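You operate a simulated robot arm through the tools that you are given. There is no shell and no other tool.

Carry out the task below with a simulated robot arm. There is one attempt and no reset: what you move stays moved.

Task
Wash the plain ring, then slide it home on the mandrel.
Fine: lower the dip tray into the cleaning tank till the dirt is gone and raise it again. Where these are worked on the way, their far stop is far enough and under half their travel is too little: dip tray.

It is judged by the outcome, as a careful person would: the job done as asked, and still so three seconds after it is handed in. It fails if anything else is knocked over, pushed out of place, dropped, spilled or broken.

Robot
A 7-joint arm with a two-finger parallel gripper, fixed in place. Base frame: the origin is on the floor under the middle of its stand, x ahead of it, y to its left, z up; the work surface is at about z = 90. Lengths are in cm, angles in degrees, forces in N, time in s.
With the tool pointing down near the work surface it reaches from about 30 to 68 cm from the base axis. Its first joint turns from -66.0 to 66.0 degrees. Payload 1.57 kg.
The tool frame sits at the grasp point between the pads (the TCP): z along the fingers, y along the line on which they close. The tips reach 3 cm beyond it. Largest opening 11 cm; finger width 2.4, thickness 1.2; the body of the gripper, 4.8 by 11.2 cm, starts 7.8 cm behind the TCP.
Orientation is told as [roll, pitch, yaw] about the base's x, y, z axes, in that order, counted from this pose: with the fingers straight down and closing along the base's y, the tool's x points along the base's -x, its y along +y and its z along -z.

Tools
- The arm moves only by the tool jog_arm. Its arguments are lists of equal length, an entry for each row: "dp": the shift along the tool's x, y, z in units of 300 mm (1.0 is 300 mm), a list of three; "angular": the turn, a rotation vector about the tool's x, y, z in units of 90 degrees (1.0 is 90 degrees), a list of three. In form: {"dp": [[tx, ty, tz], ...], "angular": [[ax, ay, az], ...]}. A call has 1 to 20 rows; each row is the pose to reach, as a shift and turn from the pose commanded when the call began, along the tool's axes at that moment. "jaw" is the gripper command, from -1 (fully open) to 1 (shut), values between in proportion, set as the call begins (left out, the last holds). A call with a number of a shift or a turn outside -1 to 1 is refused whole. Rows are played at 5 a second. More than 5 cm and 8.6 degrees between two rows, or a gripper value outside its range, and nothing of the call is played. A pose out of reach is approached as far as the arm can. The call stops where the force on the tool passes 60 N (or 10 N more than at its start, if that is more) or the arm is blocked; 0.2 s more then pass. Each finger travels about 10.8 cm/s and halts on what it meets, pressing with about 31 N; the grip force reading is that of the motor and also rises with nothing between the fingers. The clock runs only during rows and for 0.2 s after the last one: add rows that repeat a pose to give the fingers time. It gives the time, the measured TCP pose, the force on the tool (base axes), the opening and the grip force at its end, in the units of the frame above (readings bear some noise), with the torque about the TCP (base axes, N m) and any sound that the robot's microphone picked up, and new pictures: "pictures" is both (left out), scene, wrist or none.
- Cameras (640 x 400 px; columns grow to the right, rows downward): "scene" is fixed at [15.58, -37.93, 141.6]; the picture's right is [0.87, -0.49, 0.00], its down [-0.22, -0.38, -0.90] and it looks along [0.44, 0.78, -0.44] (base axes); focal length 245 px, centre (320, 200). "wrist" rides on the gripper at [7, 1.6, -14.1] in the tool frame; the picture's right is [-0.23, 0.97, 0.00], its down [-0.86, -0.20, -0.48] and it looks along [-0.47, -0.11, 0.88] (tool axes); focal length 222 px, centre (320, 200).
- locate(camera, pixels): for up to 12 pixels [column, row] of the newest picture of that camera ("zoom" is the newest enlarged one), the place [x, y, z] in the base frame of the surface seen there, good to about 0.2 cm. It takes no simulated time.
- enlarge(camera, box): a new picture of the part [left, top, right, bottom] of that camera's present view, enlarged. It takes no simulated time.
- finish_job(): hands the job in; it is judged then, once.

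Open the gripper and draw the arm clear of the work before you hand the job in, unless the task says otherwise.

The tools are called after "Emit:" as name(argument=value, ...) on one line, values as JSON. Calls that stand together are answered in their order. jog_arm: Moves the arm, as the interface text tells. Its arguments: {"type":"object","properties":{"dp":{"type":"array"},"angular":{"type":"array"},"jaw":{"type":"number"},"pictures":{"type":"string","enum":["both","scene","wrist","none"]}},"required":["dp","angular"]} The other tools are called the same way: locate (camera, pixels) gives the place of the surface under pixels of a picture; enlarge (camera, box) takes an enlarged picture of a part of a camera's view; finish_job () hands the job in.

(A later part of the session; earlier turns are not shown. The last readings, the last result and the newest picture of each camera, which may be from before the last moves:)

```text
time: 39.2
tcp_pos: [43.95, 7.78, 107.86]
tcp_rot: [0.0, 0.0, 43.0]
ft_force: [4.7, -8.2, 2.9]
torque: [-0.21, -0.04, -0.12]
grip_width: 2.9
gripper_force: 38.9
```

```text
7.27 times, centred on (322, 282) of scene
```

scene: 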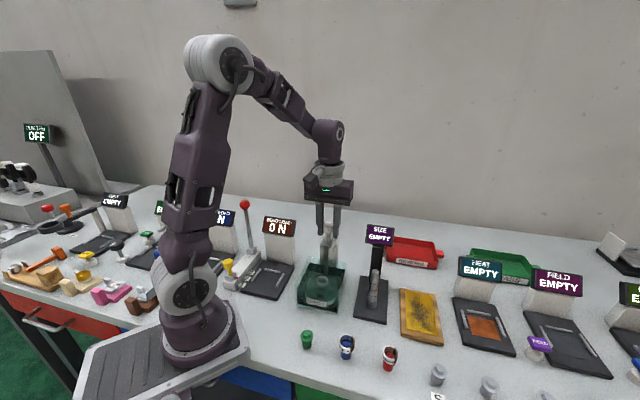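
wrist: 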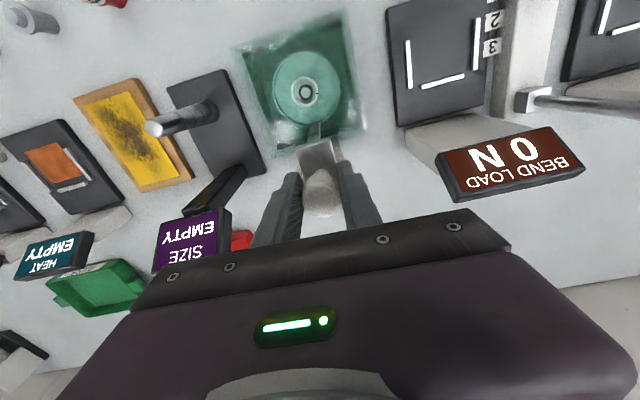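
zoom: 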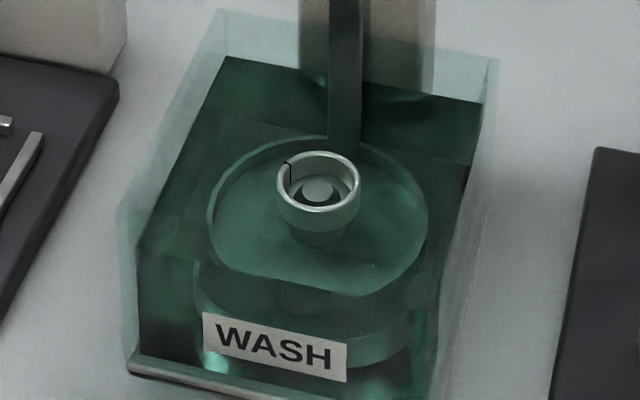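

The ring is clean all round. I raise the tray slowly, 6.6 cm first.

Emit:
jog_arm(dp=[[0, 0, -0.005], [0, 0, -0.013], [0, 0, -0.023], [0, 0, -0.036], [0, 0, -0.05], [0, 0, -0.064], [0, 0, -0.078], [0, 0, -0.092], [0, 0, -0.106], [0, 0, -0.12], [0, 0, -0.134], [0, 0, -0.148], [0, 0, -0.162], [0, 0, -0.174], [0, 0, -0.184], [0, 0, -0.192], [0, 0, -0.2], [0, 0, -0.207], [0, 0, -0.213], [0, 0, -0.22]], angular=[[0, 0, 0], [0, 0, 0], [0, 0, 0], [0, 0, 0], [0, 0, 0], [0, 0, 0], [0, 0, 0], [0, 0, 0], [0, 0, 0], [0, 0, 0], [0, 0, 0], [0, 0, 0], [0, 0, 0], [0, 0, 0], [0, 0, 0], [0, 0, 0], [0, 0, 0], [0, 0, 0], [0, 0, 0], [0, 0, 0]])

Emit:
enlarge(camera="scene", box=[290, 185, 360, 315])

```text
time: 43.4
tcp_pos: [43.73, 7.91, 114.45]
tcp_rot: [-0.1, 0.1, 42.9]
ft_force: [8.7, -21.6, -3.2]
torque: [-0.27, -0.1, -0.18]
grip_width: 2.9
gripper_force: 39.1
```

scene: 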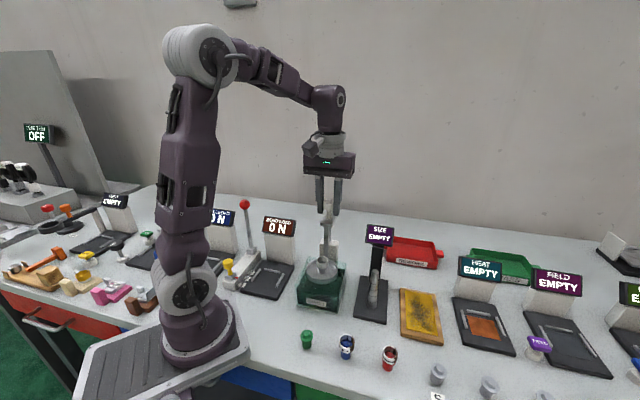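
wrist: 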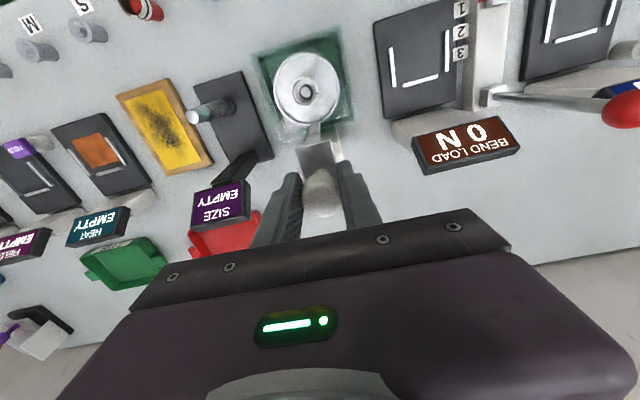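

```text
3.08 times, centred on (325, 250) of scene
```

zoom: 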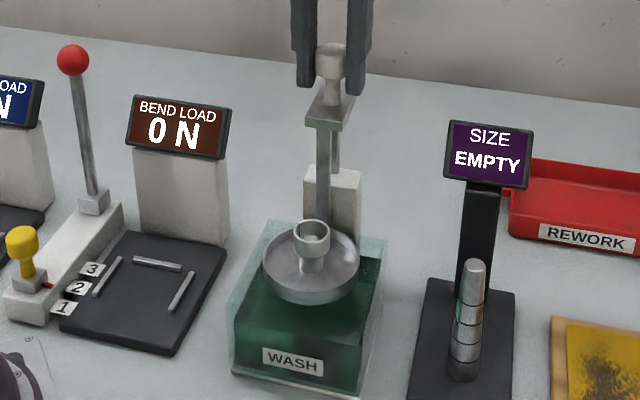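

The ring rode up clean and seated. I raise the last 1.3 cm slowly toward the top stop, with a -0.1 cm side trim.

Emit:
jog_arm(dp=[[0, -0.003, -0.005], [0, -0.003, -0.01], [0, -0.003, -0.015], [0, -0.003, -0.02], [0, -0.003, -0.025], [0, -0.003, -0.03], [0, -0.003, -0.035], [0, -0.003, -0.04], [0, -0.003, -0.0433], [0, -0.003, -0.0433]], angular=[[0, 0, 0], [0, 0, 0], [0, 0, 0], [0, 0, 0], [0, 0, 0], [0, 0, 0], [0, 0, 0], [0, 0, 0], [0, 0, 0], [0, 0, 0]])

Emit:
enlarge(camera="scene", box=[290, 185, 360, 315])

Emit:
locate(camera="scene", pixels=[[313, 270], [331, 270], [322, 262], [322, 280], [306, 265]])

```text
time: 45.6
tcp_pos: [43.95, 7.92, 115.79]
tcp_rot: [0.1, 0.0, 43.0]
ft_force: [13.7, -7.7, -24.7]
torque: [-0.19, -0.21, -0.12]
grip_width: 2.89
gripper_force: 38.5
```

scene: 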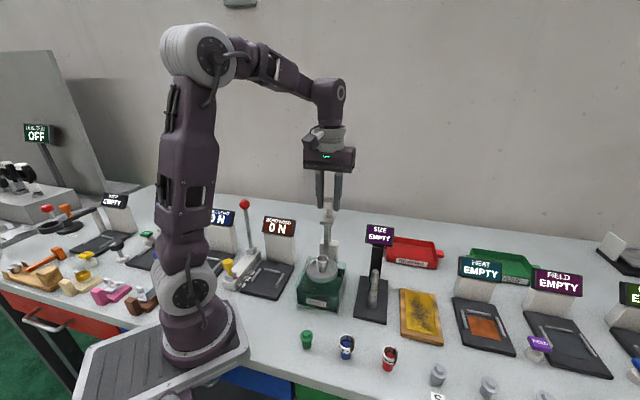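
wrist: 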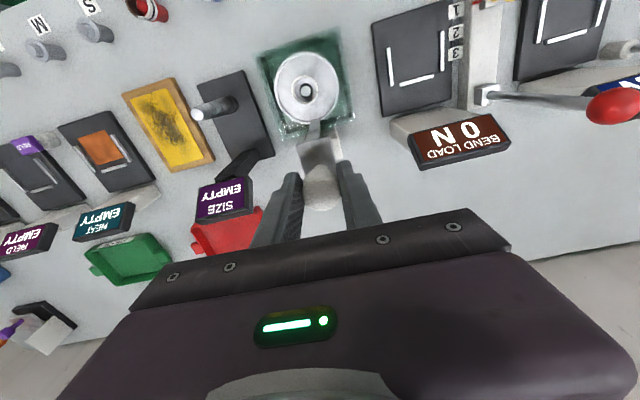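

```text
3.08 times, centred on (325, 250) of scene
```

zoom: 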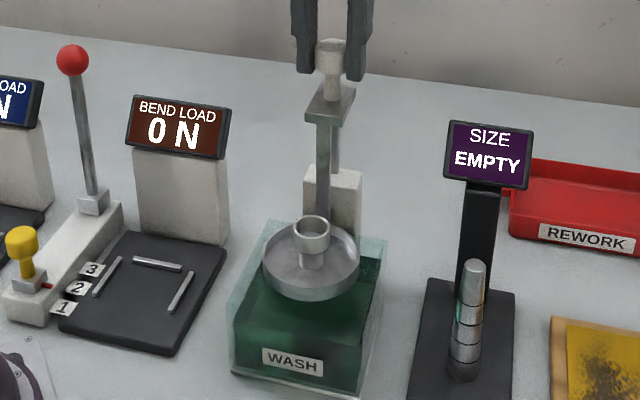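

```text
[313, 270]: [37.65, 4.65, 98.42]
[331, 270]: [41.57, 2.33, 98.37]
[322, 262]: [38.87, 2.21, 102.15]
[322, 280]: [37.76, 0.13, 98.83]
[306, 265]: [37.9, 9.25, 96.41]
```

The tray is back at its top stop (Fz -25 N, dish floor z≈98.4). I ease off 0.15 cm to relax the pull, then open the jaw.

Emit:
jog_arm(dp=[[0, 0, 0.003], [0, 0, 0.005], [0, 0, 0.005]], angular=[[0, 0, 0], [0, 0, 0], [0, 0, 0]], pictures="none")

Emit:
jog_arm(dp=[[0, 0, 0], [0, 0, 0], [0, 0, 0]], angular=[[0, 0, 0], [0, 0, 0], [0, 0, 0]], jaw=0.09, pictures="none")

Emit:
jog_arm(dp=[[0, 0, -0.02], [0, 0, -0.06], [0, 0, -0.12], [0, 0, -0.19], [0, 0, -0.23], [0, 0, -0.23]], angular=[[0, 0, 0], [0, 0, 0], [0, 0, 0], [0, 0, 0], [0, 0, 0], [0, 0, 0]])

```text
time: 46.4
tcp_pos: [43.91, 7.93, 115.47]
tcp_rot: [0.0, 0.0, 43.0]
ft_force: [3.4, -0.3, 3.1]
torque: [0.71, -0.94, 0.02]
grip_width: 2.88
gripper_force: 38.8
```

```text
time: 47.2
tcp_pos: [43.91, 7.87, 115.51]
tcp_rot: [0.0, 0.0, 43.0]
ft_force: [0.5, -1.0, 0.2]
torque: [-0.02, -0.02, 0.01]
grip_width: 5.03
gripper_force: 0.1
```

```text
time: 48.6
tcp_pos: [43.78, 7.92, 122.23]
tcp_rot: [0.1, 0.0, 43.0]
ft_force: [-0.7, 1.0, -0.1]
torque: [0.0, 0.0, -0.01]
grip_width: 5.01
gripper_force: 0.0
```

scene: 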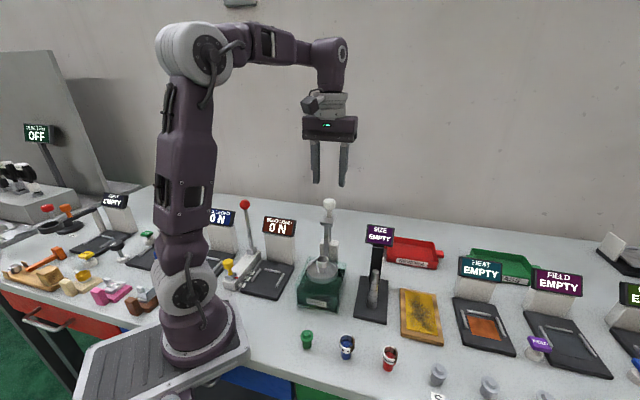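
wrist: 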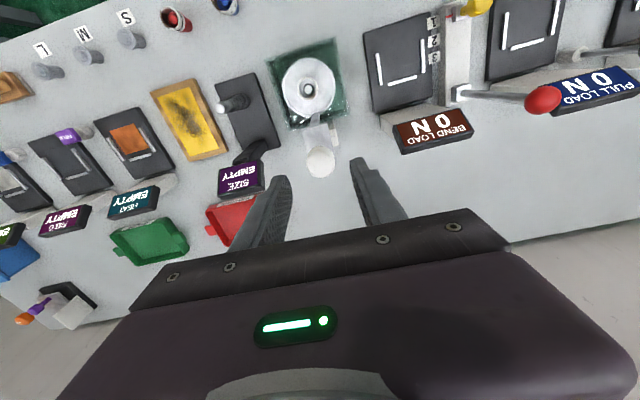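

The knob is released and the tray appears to stay up. I zoom to verify the ring on the tray and locate it precisely.

Emit:
enlarge(camera="scene", box=[303, 240, 341, 285])

Emit:
locate(camera="zoom", pixels=[[270, 110], [370, 110], [320, 140], [320, 160], [320, 185], [320, 75], [320, 110], [320, 215], [220, 200], [420, 200], [345, 100], [320, 320]])

Emit:
enlarge(camera="wrist", box=[280, 60, 340, 120])

```text
8.89 times, centred on (322, 262) of scene
```

zoom: 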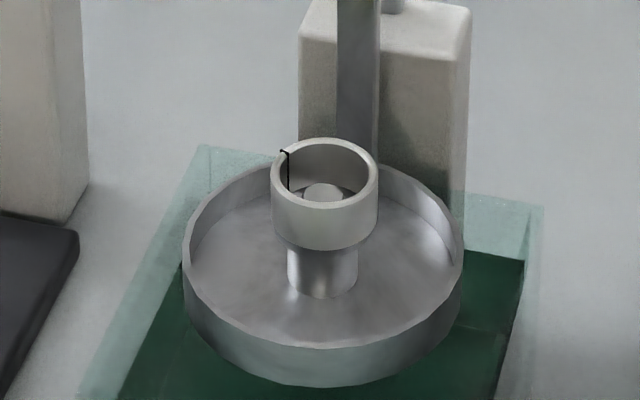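

```text
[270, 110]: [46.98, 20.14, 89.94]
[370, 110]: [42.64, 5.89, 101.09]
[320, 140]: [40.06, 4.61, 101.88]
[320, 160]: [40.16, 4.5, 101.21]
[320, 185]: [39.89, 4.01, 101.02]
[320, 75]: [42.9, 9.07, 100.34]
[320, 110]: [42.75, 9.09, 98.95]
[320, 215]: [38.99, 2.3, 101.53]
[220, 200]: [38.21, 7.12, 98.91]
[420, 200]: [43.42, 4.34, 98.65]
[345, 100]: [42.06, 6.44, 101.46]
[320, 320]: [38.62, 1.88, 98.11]
```

```text
6.67 times, centred on (310, 90) of wrist
```

zoom: 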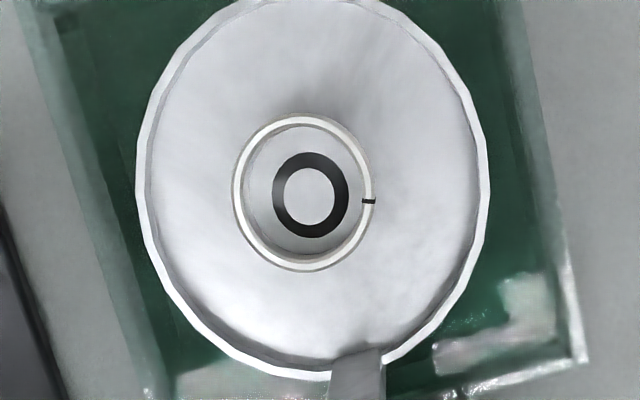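

The ring is spotless and seated, centre ≈ (39.6,3.55), top z≈101.85. I move back over it with the tool vertical and stop about 8 cm above.

Emit:
jog_arm(dp=[[0.0676, -0.003, 0], [0.135, -0.006, 0], [0.2027, -0.0093, 0], [0.2027, -0.0093, 0.1], [0.2027, -0.0093, 0.2], [0.2027, -0.0093, 0.3], [0.2027, -0.0093, 0.4067], [0.2027, -0.0093, 0.4067]], angular=[[0, 0, 0], [0, 0, 0], [0, 0, 0], [0, 0, 0], [0, 0, 0], [0, 0, 0], [0, 0, 0], [0, 0, 0]])

Emit:
enlarge(camera="wrist", box=[290, 120, 350, 180])

```text
time: 50.4
tcp_pos: [39.68, 3.62, 109.79]
tcp_rot: [0.0, 0.1, 43.1]
ft_force: [0.0, 0.4, -1.0]
torque: [0.01, 0.02, 0.02]
grip_width: 5.01
gripper_force: 0.1
```

scene: 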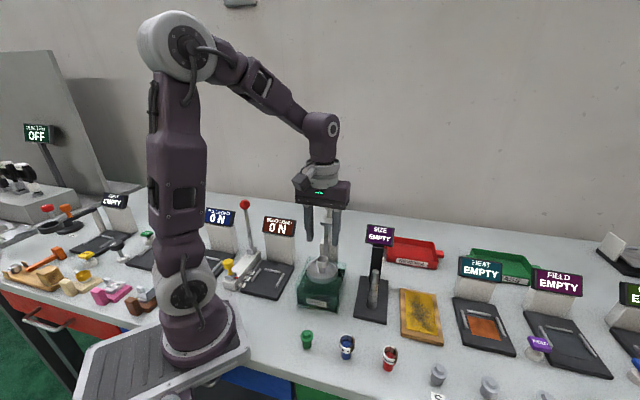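
wrist: 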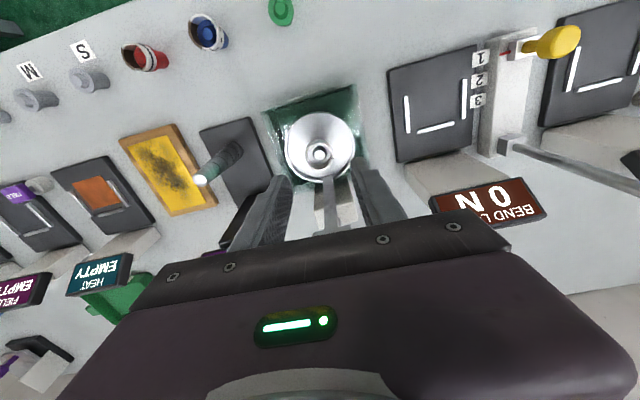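

```text
6.67 times, centred on (320, 150) of wrist
```

zoom: 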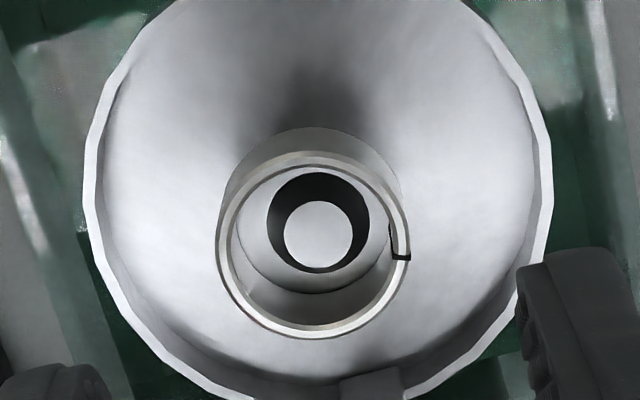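

The ring rim centre (319,156.6) lies about 0.2 cm to tool +x of the tool axis. I trim that and descend 6.1 cm so the tips stop just above the seat flange (z≈100.45).

Emit:
jog_arm(dp=[[0.0067, -0.002, 0.04], [0.0067, -0.002, 0.08], [0.0067, -0.002, 0.12], [0.0067, -0.002, 0.155], [0.0067, -0.002, 0.18], [0.0067, -0.002, 0.195], [0.0067, -0.002, 0.2033], [0.0067, -0.002, 0.2033]], angular=[[0, 0, 0], [0, 0, 0], [0, 0, 0], [0, 0, 0], [0, 0, 0], [0, 0, 0], [0, 0, 0], [0, 0, 0]])

Emit:
enlarge(camera="scene", box=[303, 235, 341, 280])

Emit:
enlarge(camera="wrist", box=[265, 135, 375, 215])

```text
time: 52.2
tcp_pos: [39.5, 3.34, 104.26]
tcp_rot: [-0.1, 0.1, 43.0]
ft_force: [0.1, -0.2, -0.8]
torque: [-0.02, -0.05, -0.01]
grip_width: 5.0
gripper_force: 0.0
```

scene: 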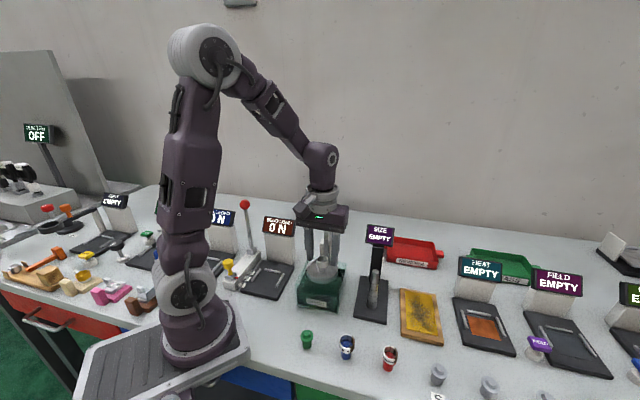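
wrist: 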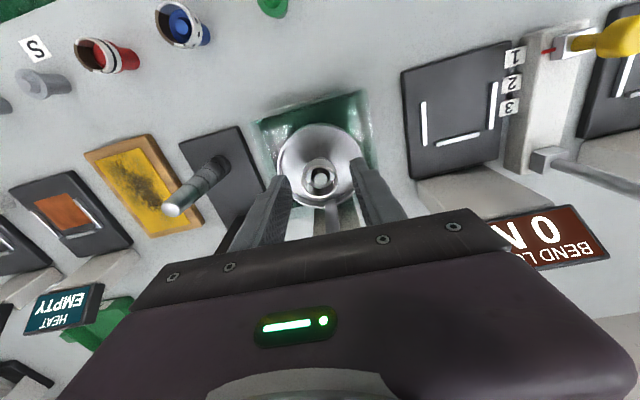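

```text
8.89 times, centred on (322, 258) of scene
```

zoom: 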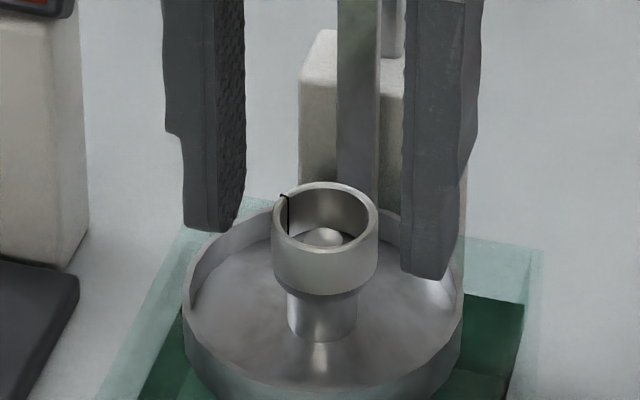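

```text
5.00 times, centred on (320, 175) of wrist
```

zoom: 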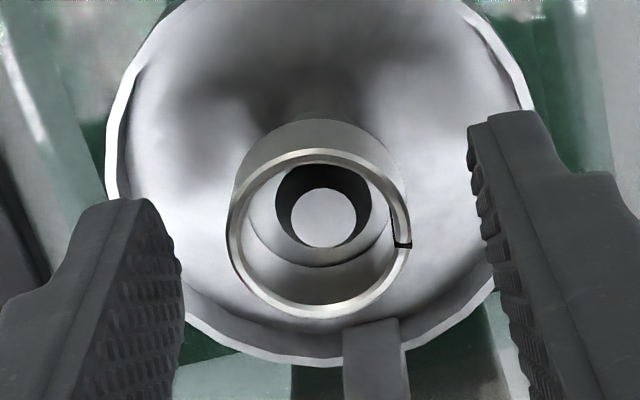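

By reading and by view the tips are at z≈101.25, only 0.6 cm down the ring. I descend 0.55 cm more so they overlap about 1.1 cm while staying above the flange.

Emit:
jog_arm(dp=[[0, 0, 0.006], [0, 0, 0.012], [0, 0, 0.0183], [0, 0, 0.0183], [0, 0, 0.0183]], angular=[[0, 0, 0], [0, 0, 0], [0, 0, 0], [0, 0, 0], [0, 0, 0]])

Emit:
enlarge(camera="scene", box=[303, 235, 341, 280])

```text
time: 53.4
tcp_pos: [39.52, 3.36, 103.59]
tcp_rot: [0.1, 0.0, 43.0]
ft_force: [-0.4, 1.3, -0.1]
torque: [-0.02, -0.01, 0.01]
grip_width: 4.99
gripper_force: 0.0
```

scene: 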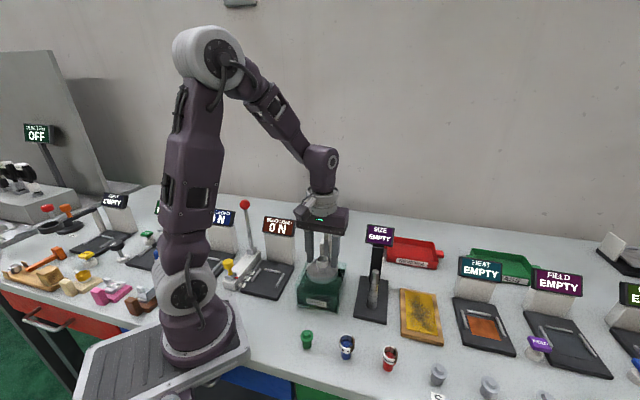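
wrist: 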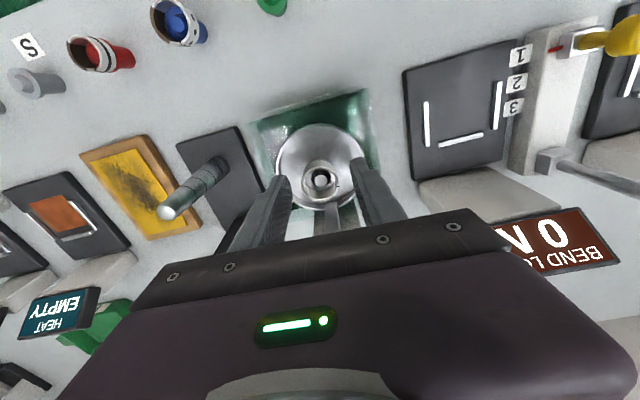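

```text
8.89 times, centred on (322, 258) of scene
```

zoom: 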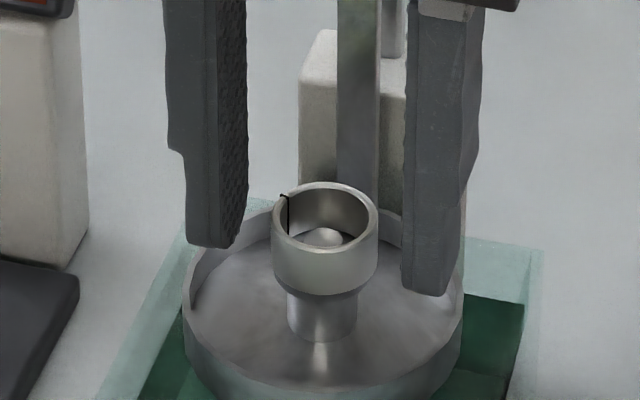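

TCP z reads 103.59, tips around 100.6. I close on the ring.

Emit:
jog_arm(dp=[[0, 0, 0], [0, 0, 0], [0, 0, 0], [0, 0, 0]], angular=[[0, 0, 0], [0, 0, 0], [0, 0, 0], [0, 0, 0]], jaw=1.0)

Emit:
enlarge(camera="scene", box=[303, 235, 341, 280])

Emit:
enlarge(camera="wrist", box=[275, 140, 365, 215])

```text
time: 54.4
tcp_pos: [39.49, 3.4, 103.62]
tcp_rot: [0.0, 0.0, 43.0]
ft_force: [0.5, 0.0, -0.5]
torque: [-0.01, 0.02, -0.01]
grip_width: 2.76
gripper_force: 31.1
```

scene: 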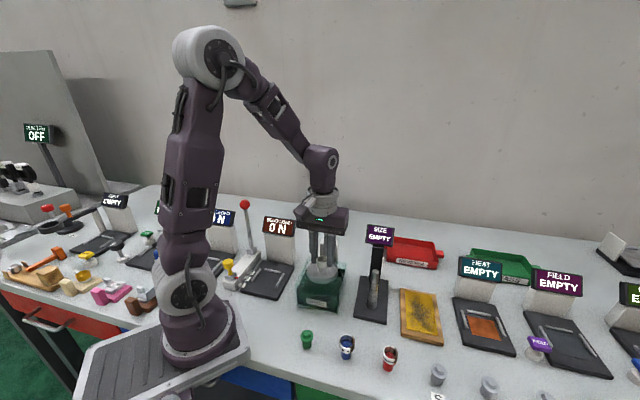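
wrist: 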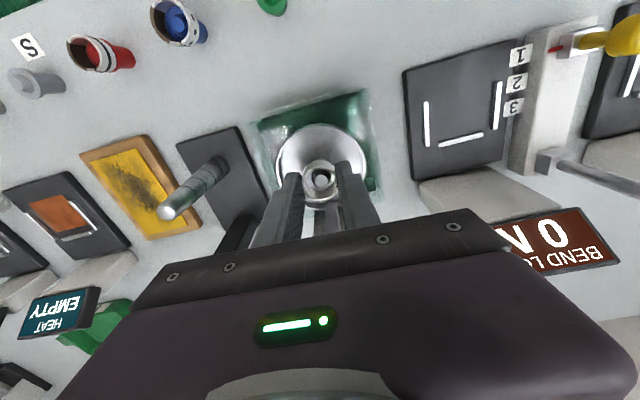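

```text
8.89 times, centred on (322, 258) of scene
```

zoom: 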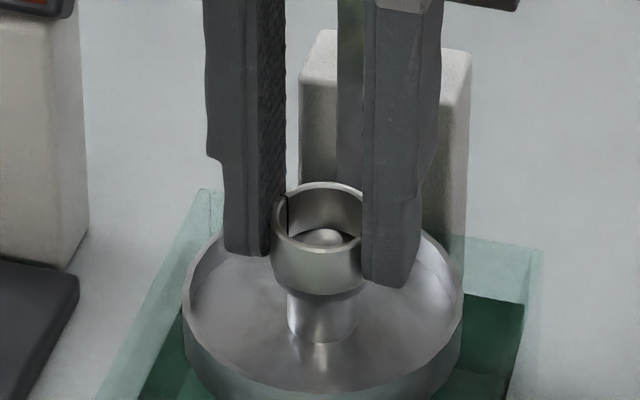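

```text
5.33 times, centred on (320, 178) of wrist
```

zoom: 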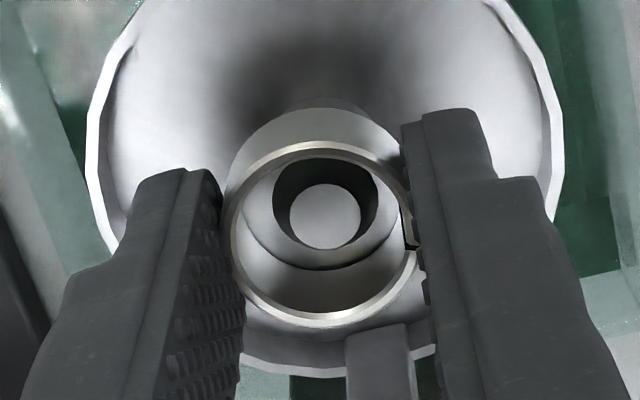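

Gripped at 2.76 cm, centred. I lift slowly by 2.4 cm and check.

Emit:
jog_arm(dp=[[0, 0, -0.003], [0, 0, -0.007], [0, 0, -0.012], [0, 0, -0.018], [0, 0, -0.025], [0, 0, -0.033], [0, 0, -0.042], [0, 0, -0.052], [0, 0, -0.063], [0, 0, -0.074], [0, 0, -0.08], [0, 0, -0.08]], angular=[[0, 0, 0], [0, 0, 0], [0, 0, 0], [0, 0, 0], [0, 0, 0], [0, 0, 0], [0, 0, 0], [0, 0, 0], [0, 0, 0], [0, 0, 0], [0, 0, 0], [0, 0, 0]])

Emit:
enlarge(camera="scene", box=[303, 230, 341, 275])

Emit:
enlarge(camera="wrist", box=[275, 140, 365, 215])

```text
time: 57.0
tcp_pos: [39.58, 3.2, 106.1]
tcp_rot: [-0.1, 0.0, 43.0]
ft_force: [-0.1, -0.3, -0.5]
torque: [0.0, 0.0, 0.0]
grip_width: 2.77
gripper_force: 30.6
```

scene: 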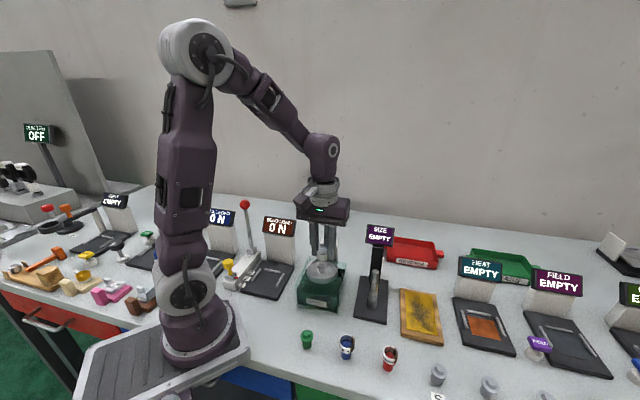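
wrist: 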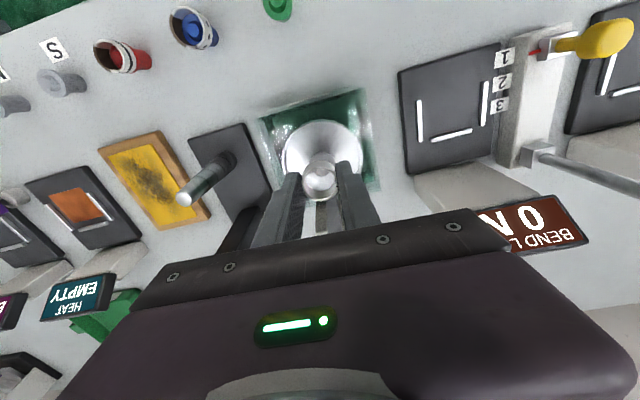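

```text
8.89 times, centred on (322, 252) of scene
```

zoom: 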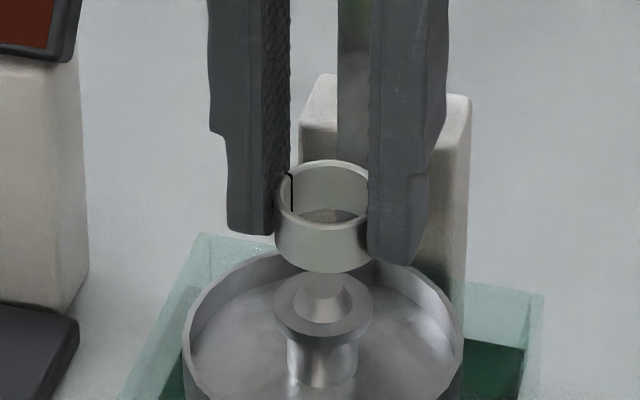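

```text
5.33 times, centred on (320, 178) of wrist
```

zoom: 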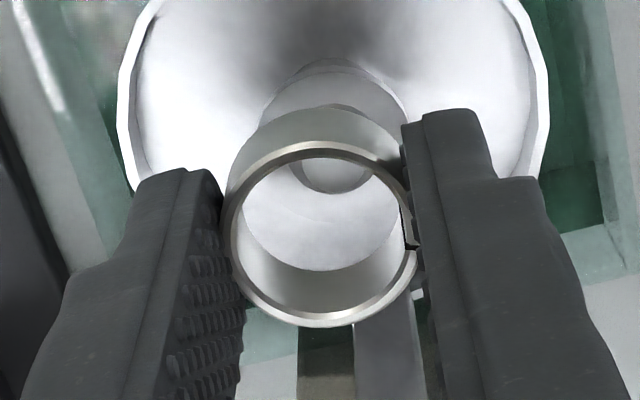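

The ring is held level and the tray stayed put. I raise 5 cm and carry the ring across to above the mandrel at about (48.0,-6.3).

Emit:
jog_arm(dp=[[0, 0, -0.05], [0, 0, -0.11], [0, 0, -0.17], [0.0029, -0.07, -0.17], [0.0058, -0.15, -0.17], [0.0087, -0.23, -0.17], [0.0116, -0.31, -0.17], [0.0145, -0.38, -0.17], [0.0145, -0.4287, -0.17], [0.0145, -0.4287, -0.17]], angular=[[0, 0, 0], [0, 0, 0], [0, 0, 0], [0, 0, 0], [0, 0, 0], [0, 0, 0], [0, 0, 0], [0, 0, 0], [0, 0, 0], [0, 0, 0]])

Emit:
enlarge(camera="scene", box=[340, 220, 410, 320])

Emit:
enlarge(camera="wrist", box=[270, 100, 370, 210])

```text
time: 59.2
tcp_pos: [47.92, -6.73, 111.29]
tcp_rot: [0.0, 0.0, 43.0]
ft_force: [-0.3, 0.3, -0.3]
torque: [-0.04, -0.01, 0.02]
grip_width: 2.77
gripper_force: 31.0
```

scene: 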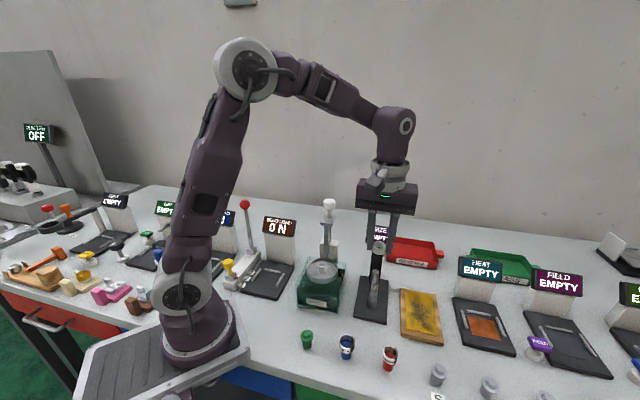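
wrist: 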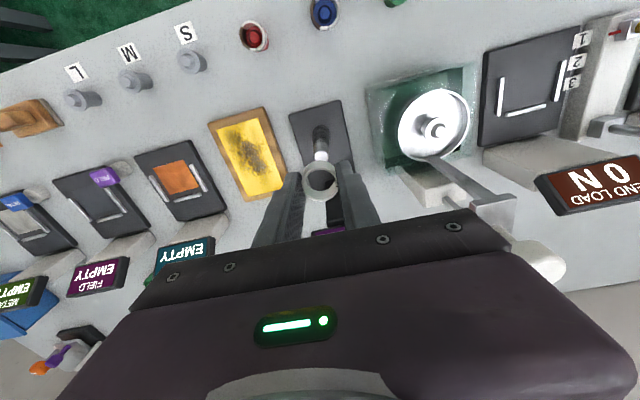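

```text
4.00 times, centred on (375, 270) of scene
```

zoom: 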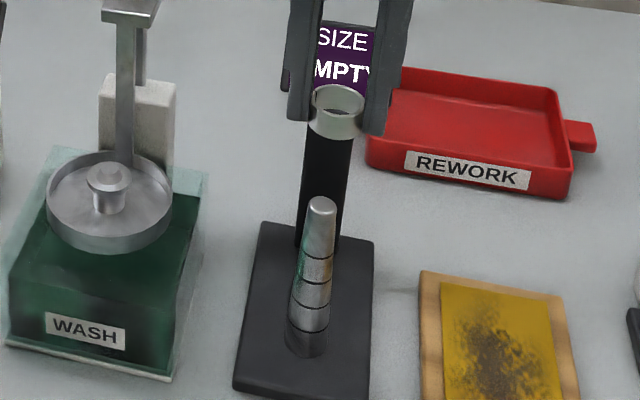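

```text
3.64 times, centred on (320, 155) of wrist
```

zoom: 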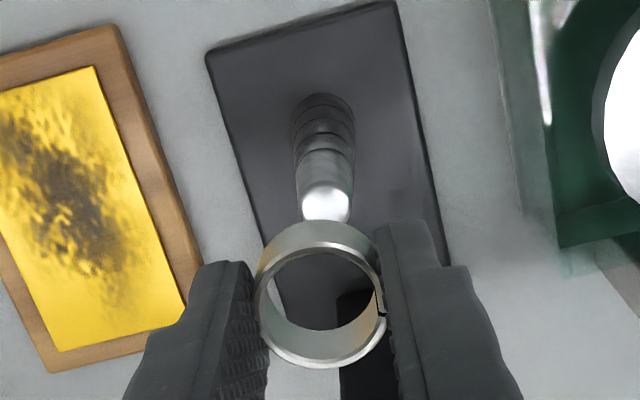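

The ring and the mandrel tip line up in both views (wrist offset under 0.1 cm). I descend 7 cm so that the ring just passes over the mandrel tip, then check.

Emit:
jog_arm(dp=[[0, 0.001, 0.05], [0, 0.001, 0.1], [0, 0.001, 0.14], [0, 0.001, 0.17], [0, 0.001, 0.195], [0, 0.001, 0.215], [0, 0.001, 0.2333], [0, 0.001, 0.2333]], angular=[[0, 0, 0], [0, 0, 0], [0, 0, 0], [0, 0, 0], [0, 0, 0], [0, 0, 0], [0, 0, 0], [0, 0, 0]])

Emit:
enlarge(camera="scene", box=[345, 235, 405, 320])

Emit:
enlarge(camera="wrist", box=[275, 130, 365, 210])

```text
time: 61.0
tcp_pos: [48.12, -6.52, 104.09]
tcp_rot: [-0.1, 0.0, 43.0]
ft_force: [0.0, -1.0, 0.2]
torque: [-0.01, 0.01, 0.01]
grip_width: 2.74
gripper_force: 30.8
```

scene: 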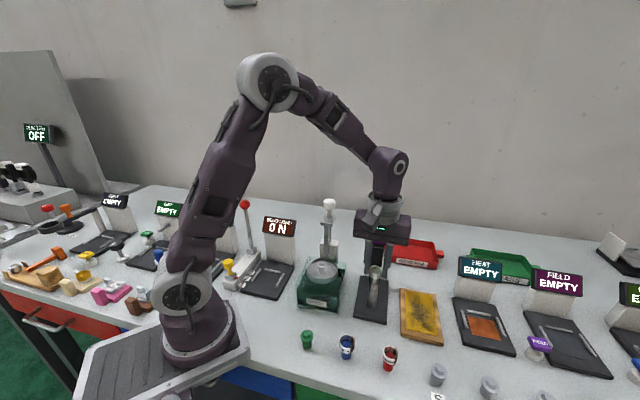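
wrist: 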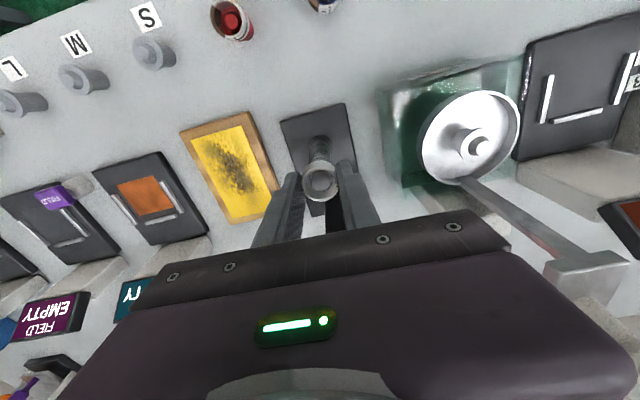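

```text
4.71 times, centred on (375, 278) of scene
```

zoom: 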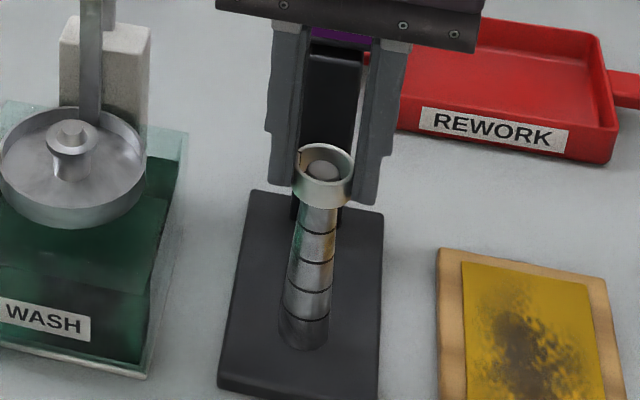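

```text
5.00 times, centred on (320, 170) of wrist
```

zoom: 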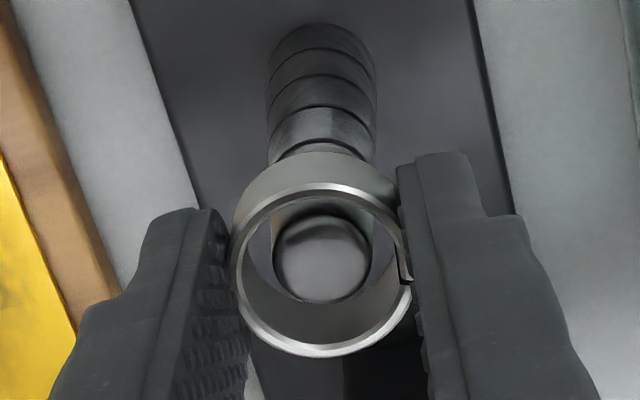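

The tip shows centred inside the ring and no side force. I slide down 4 cm more in small steps, watching the forces.

Emit:
jog_arm(dp=[[0.002, 0, 0.01], [0.002, 0, 0.022], [0.002, 0, 0.035], [0.002, 0, 0.048], [0.002, 0, 0.061], [0.002, 0, 0.074], [0.002, 0, 0.087], [0.002, 0, 0.1], [0.002, 0, 0.112], [0.002, 0, 0.124], [0.002, 0, 0.1333], [0.002, 0, 0.1333]], angular=[[0, 0, 0], [0, 0, 0], [0, 0, 0], [0, 0, 0], [0, 0, 0], [0, 0, 0], [0, 0, 0], [0, 0, 0], [0, 0, 0], [0, 0, 0], [0, 0, 0], [0, 0, 0]])

Emit:
enlarge(camera="scene", box=[345, 235, 405, 320])

Emit:
enlarge(camera="wrist", box=[275, 130, 365, 210])

```text
time: 63.6
tcp_pos: [47.89, -6.51, 100.16]
tcp_rot: [0.0, 0.0, 43.1]
ft_force: [1.4, -0.4, 0.0]
torque: [-0.05, -0.03, -0.02]
grip_width: 2.77
gripper_force: 30.9
```

scene: 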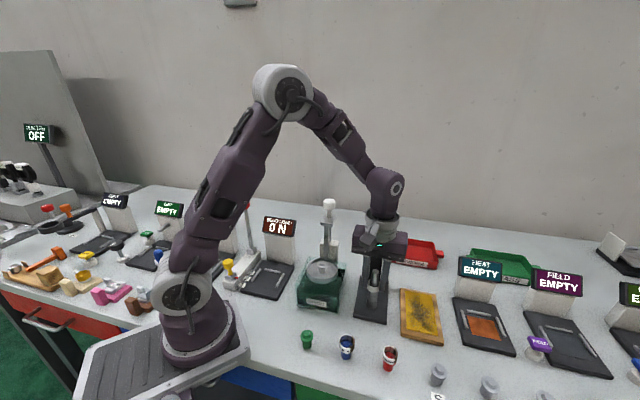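
wrist: 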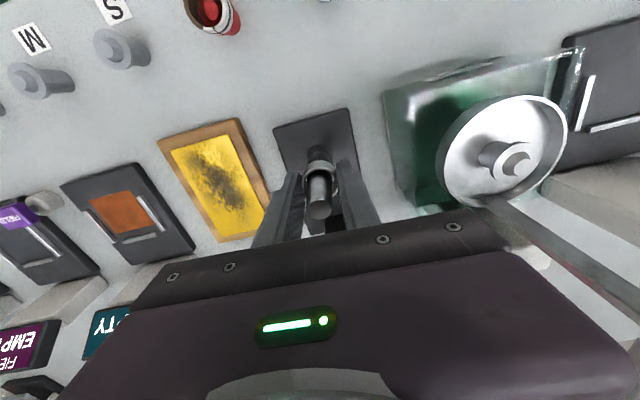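

```text
4.71 times, centred on (375, 278) of scene
```

zoom: 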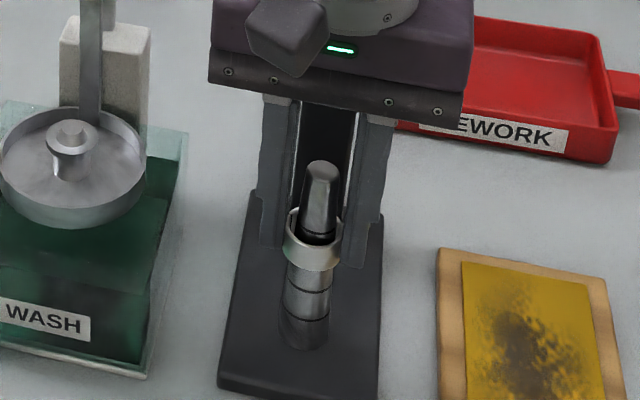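

```text
5.00 times, centred on (320, 170) of wrist
```

zoom: 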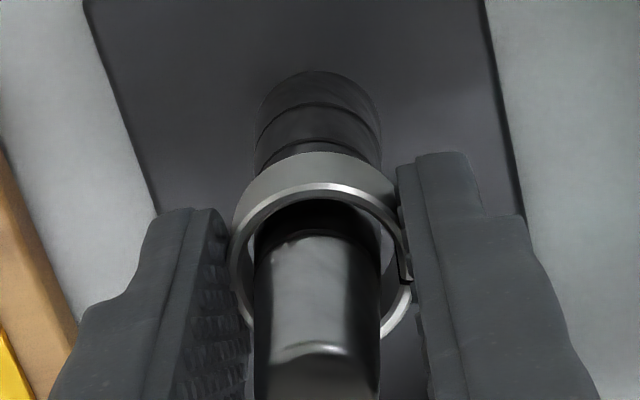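

The ring is around the shaft with almost no force; the shaft sits slightly to the tool's -y side of the ring. I trim -0.08 cm in y and slide 3 cm further down.

Emit:
jog_arm(dp=[[0, -0.0027, 0.008], [0, -0.0027, 0.016], [0, -0.0027, 0.025], [0, -0.0027, 0.034], [0, -0.0027, 0.043], [0, -0.0027, 0.052], [0, -0.0027, 0.061], [0, -0.0027, 0.07], [0, -0.0027, 0.079], [0, -0.0027, 0.088], [0, -0.0027, 0.095], [0, -0.0027, 0.1], [0, -0.0027, 0.1]], angular=[[0, 0, 0], [0, 0, 0], [0, 0, 0], [0, 0, 0], [0, 0, 0], [0, 0, 0], [0, 0, 0], [0, 0, 0], [0, 0, 0], [0, 0, 0], [0, 0, 0], [0, 0, 0], [0, 0, 0]])

Emit:
enlarge(camera="scene", box=[345, 235, 405, 320])

Emit:
enlarge(camera="wrist", box=[275, 130, 365, 210])

```text
time: 66.4
tcp_pos: [47.98, -6.42, 97.08]
tcp_rot: [0.0, -0.1, 42.9]
ft_force: [-1.8, 5.6, 17.3]
torque: [0.15, 0.03, 0.02]
grip_width: 2.76
gripper_force: 31.3
```

scene: 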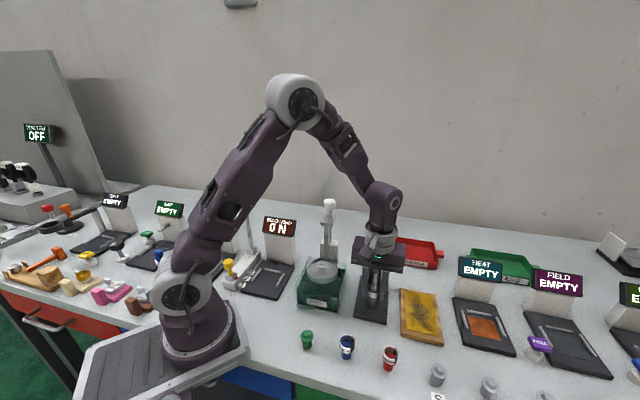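
wrist: 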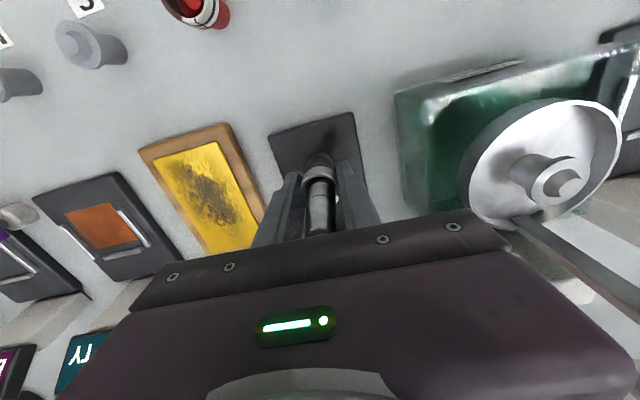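

```text
4.71 times, centred on (375, 278) of scene
```

zoom: 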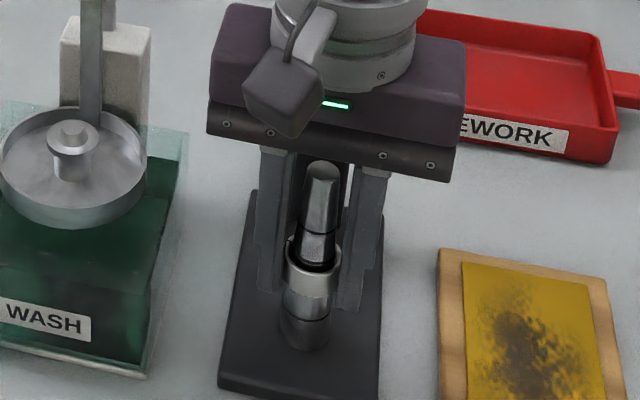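

```text
5.00 times, centred on (320, 170) of wrist
```

zoom: 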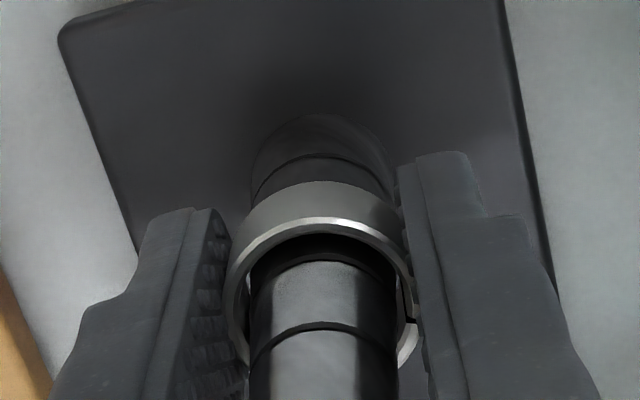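

Contact: Fz 17 N, and the ring has slid up inside the pads (its rim moved from row 185 to 218 in the zoom). I zoom closely to see how the ring sits on the taper.

Emit:
enlarge(camera="scene", box=[358, 275, 386, 310])

Emit:
locate(camera="zoom", pixels=[[250, 120], [300, 160], [340, 160], [385, 130], [300, 230], [340, 230], [300, 110], [300, 60], [340, 60], [300, 280], [250, 180], [390, 190]])

Emit:
enlarge(camera="wrist", box=[295, 155, 345, 205])

```text
11.43 times, centred on (372, 292) of scene
```

zoom: 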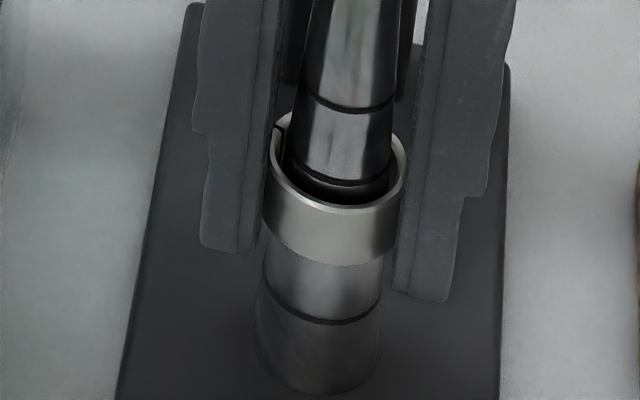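

```text
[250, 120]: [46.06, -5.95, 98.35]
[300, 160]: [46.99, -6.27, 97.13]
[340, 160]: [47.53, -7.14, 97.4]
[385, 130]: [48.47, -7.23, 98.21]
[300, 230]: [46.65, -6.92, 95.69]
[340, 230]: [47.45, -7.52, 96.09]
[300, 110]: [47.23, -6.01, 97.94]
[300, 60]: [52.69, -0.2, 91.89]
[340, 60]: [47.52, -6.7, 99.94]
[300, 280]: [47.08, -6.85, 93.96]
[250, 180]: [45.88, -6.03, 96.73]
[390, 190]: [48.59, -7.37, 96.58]
```

```text
8.00 times, centred on (320, 180) of wrist
```

zoom: 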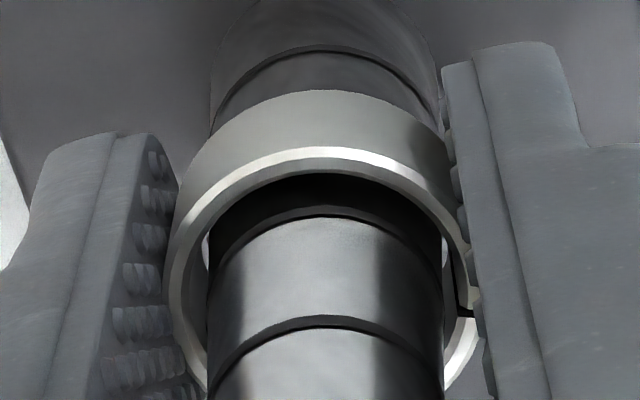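

Side forces are small and the shaft is centred in the ring, so the ring seems stopped by the taper (bottom ≈ z 95.2) with about 17 N pressing it. I open the fingers to 4.4 cm in place and look.

Emit:
jog_arm(dp=[[0, 0, 0], [0, 0, 0], [0, 0, 0]], angular=[[0, 0, 0], [0, 0, 0], [0, 0, 0]], jaw=0.2)

Emit:
enlarge(camera="scene", box=[355, 265, 391, 310])

Emit:
enlarge(camera="wrist", box=[275, 130, 365, 210])

```text
time: 67.2
tcp_pos: [47.94, -6.65, 97.13]
tcp_rot: [0.0, 0.0, 43.1]
ft_force: [-0.3, 0.3, -0.2]
torque: [-0.01, -0.05, 0.01]
grip_width: 4.41
gripper_force: 0.0
```

scene: 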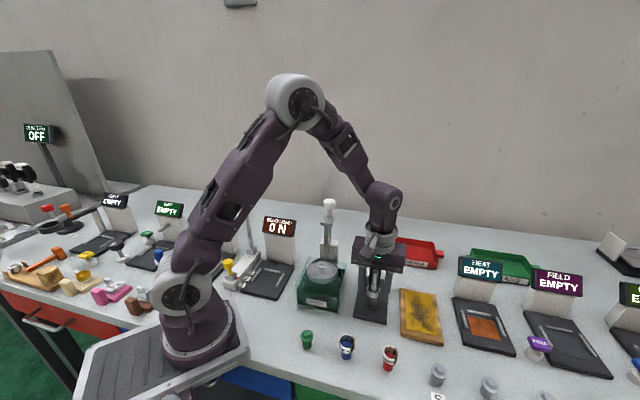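
wrist: 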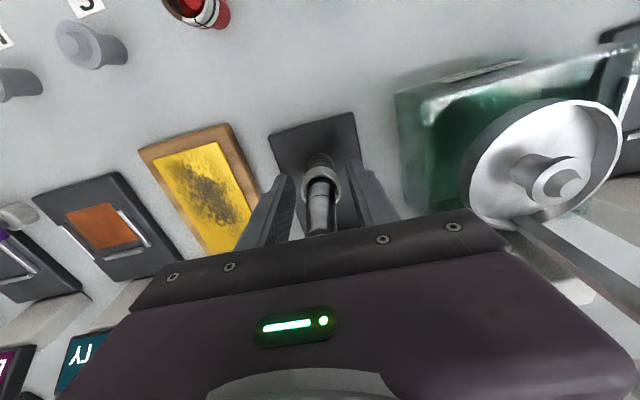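

```text
8.89 times, centred on (373, 288) of scene
```

zoom: 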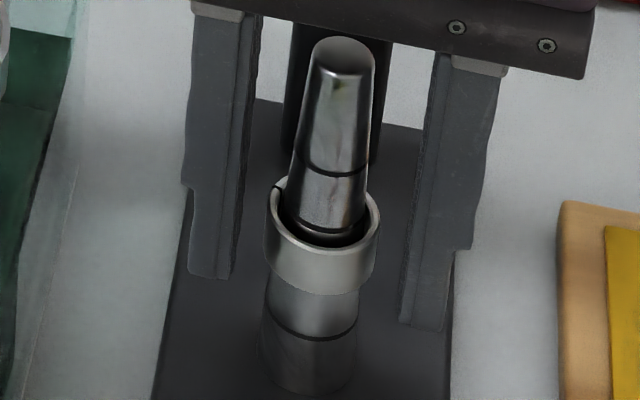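

```text
5.00 times, centred on (320, 170) of wrist
```

zoom: 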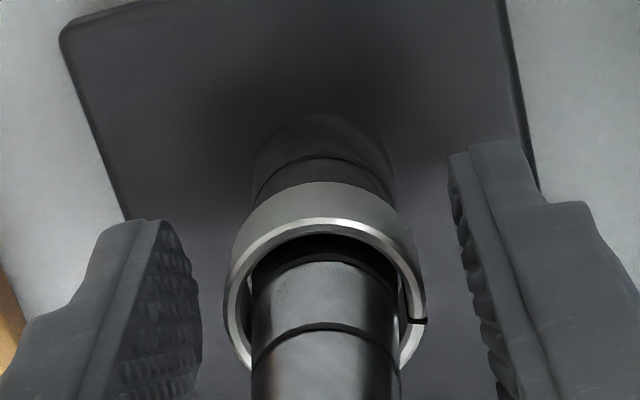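

The ring stays level on the mandrel. I withdraw straight up 14 cm and back toward the base to read the SIZE display.

Emit:
jog_arm(dp=[[0, 0, -0.02], [0, 0, -0.06], [0, 0, -0.12], [0, 0, -0.2], [0, 0, -0.3], [0, 0, -0.4], [0, 0, -0.5], [0.1, 0, -0.58], [0.2, 0, -0.66], [0.3, 0, -0.7], [0.3, 0, -0.7]], angular=[[0, 0, 0], [0, 0, 0], [0, 0, 0], [0, 0, 0], [0, 0, 0], [0, 0, 0], [0, 0, 0], [0, 0, 0], [0, 0, 0], [0, 0, 0], [0, 0, 0]])

Emit:
enlarge(camera="scene", box=[340, 210, 410, 325])

Emit:
enlarge(camera="scene", box=[355, 260, 395, 310])

```text
time: 69.6
tcp_pos: [41.53, -12.57, 118.52]
tcp_rot: [0.1, -0.1, 43.0]
ft_force: [-0.2, 0.0, 1.3]
torque: [-0.01, -0.02, -0.02]
grip_width: 4.42
gripper_force: 0.1
```

scene: 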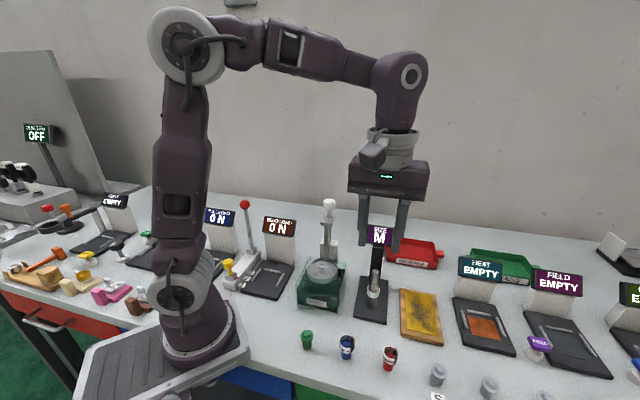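
wrist: 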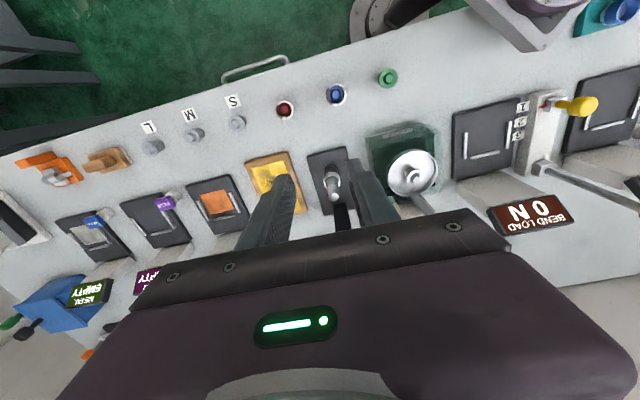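

```text
3.48 times, centred on (375, 268) of scene
```

zoom: 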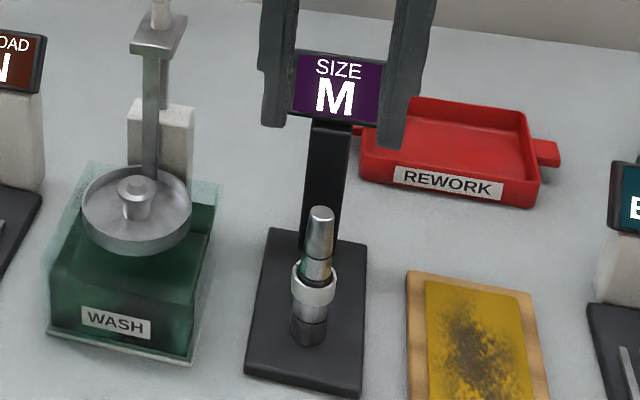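

```text
8.00 times, centred on (375, 285) of scene
```

zoom: 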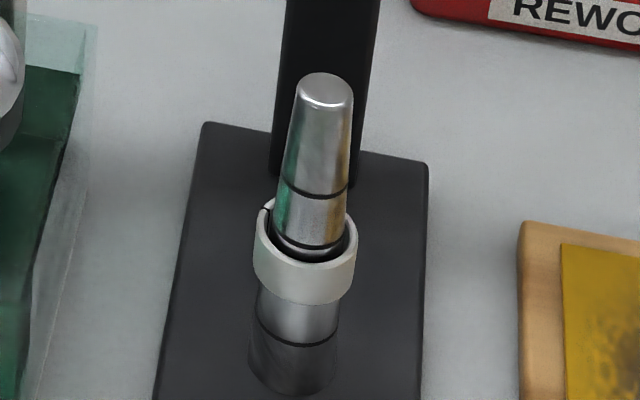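

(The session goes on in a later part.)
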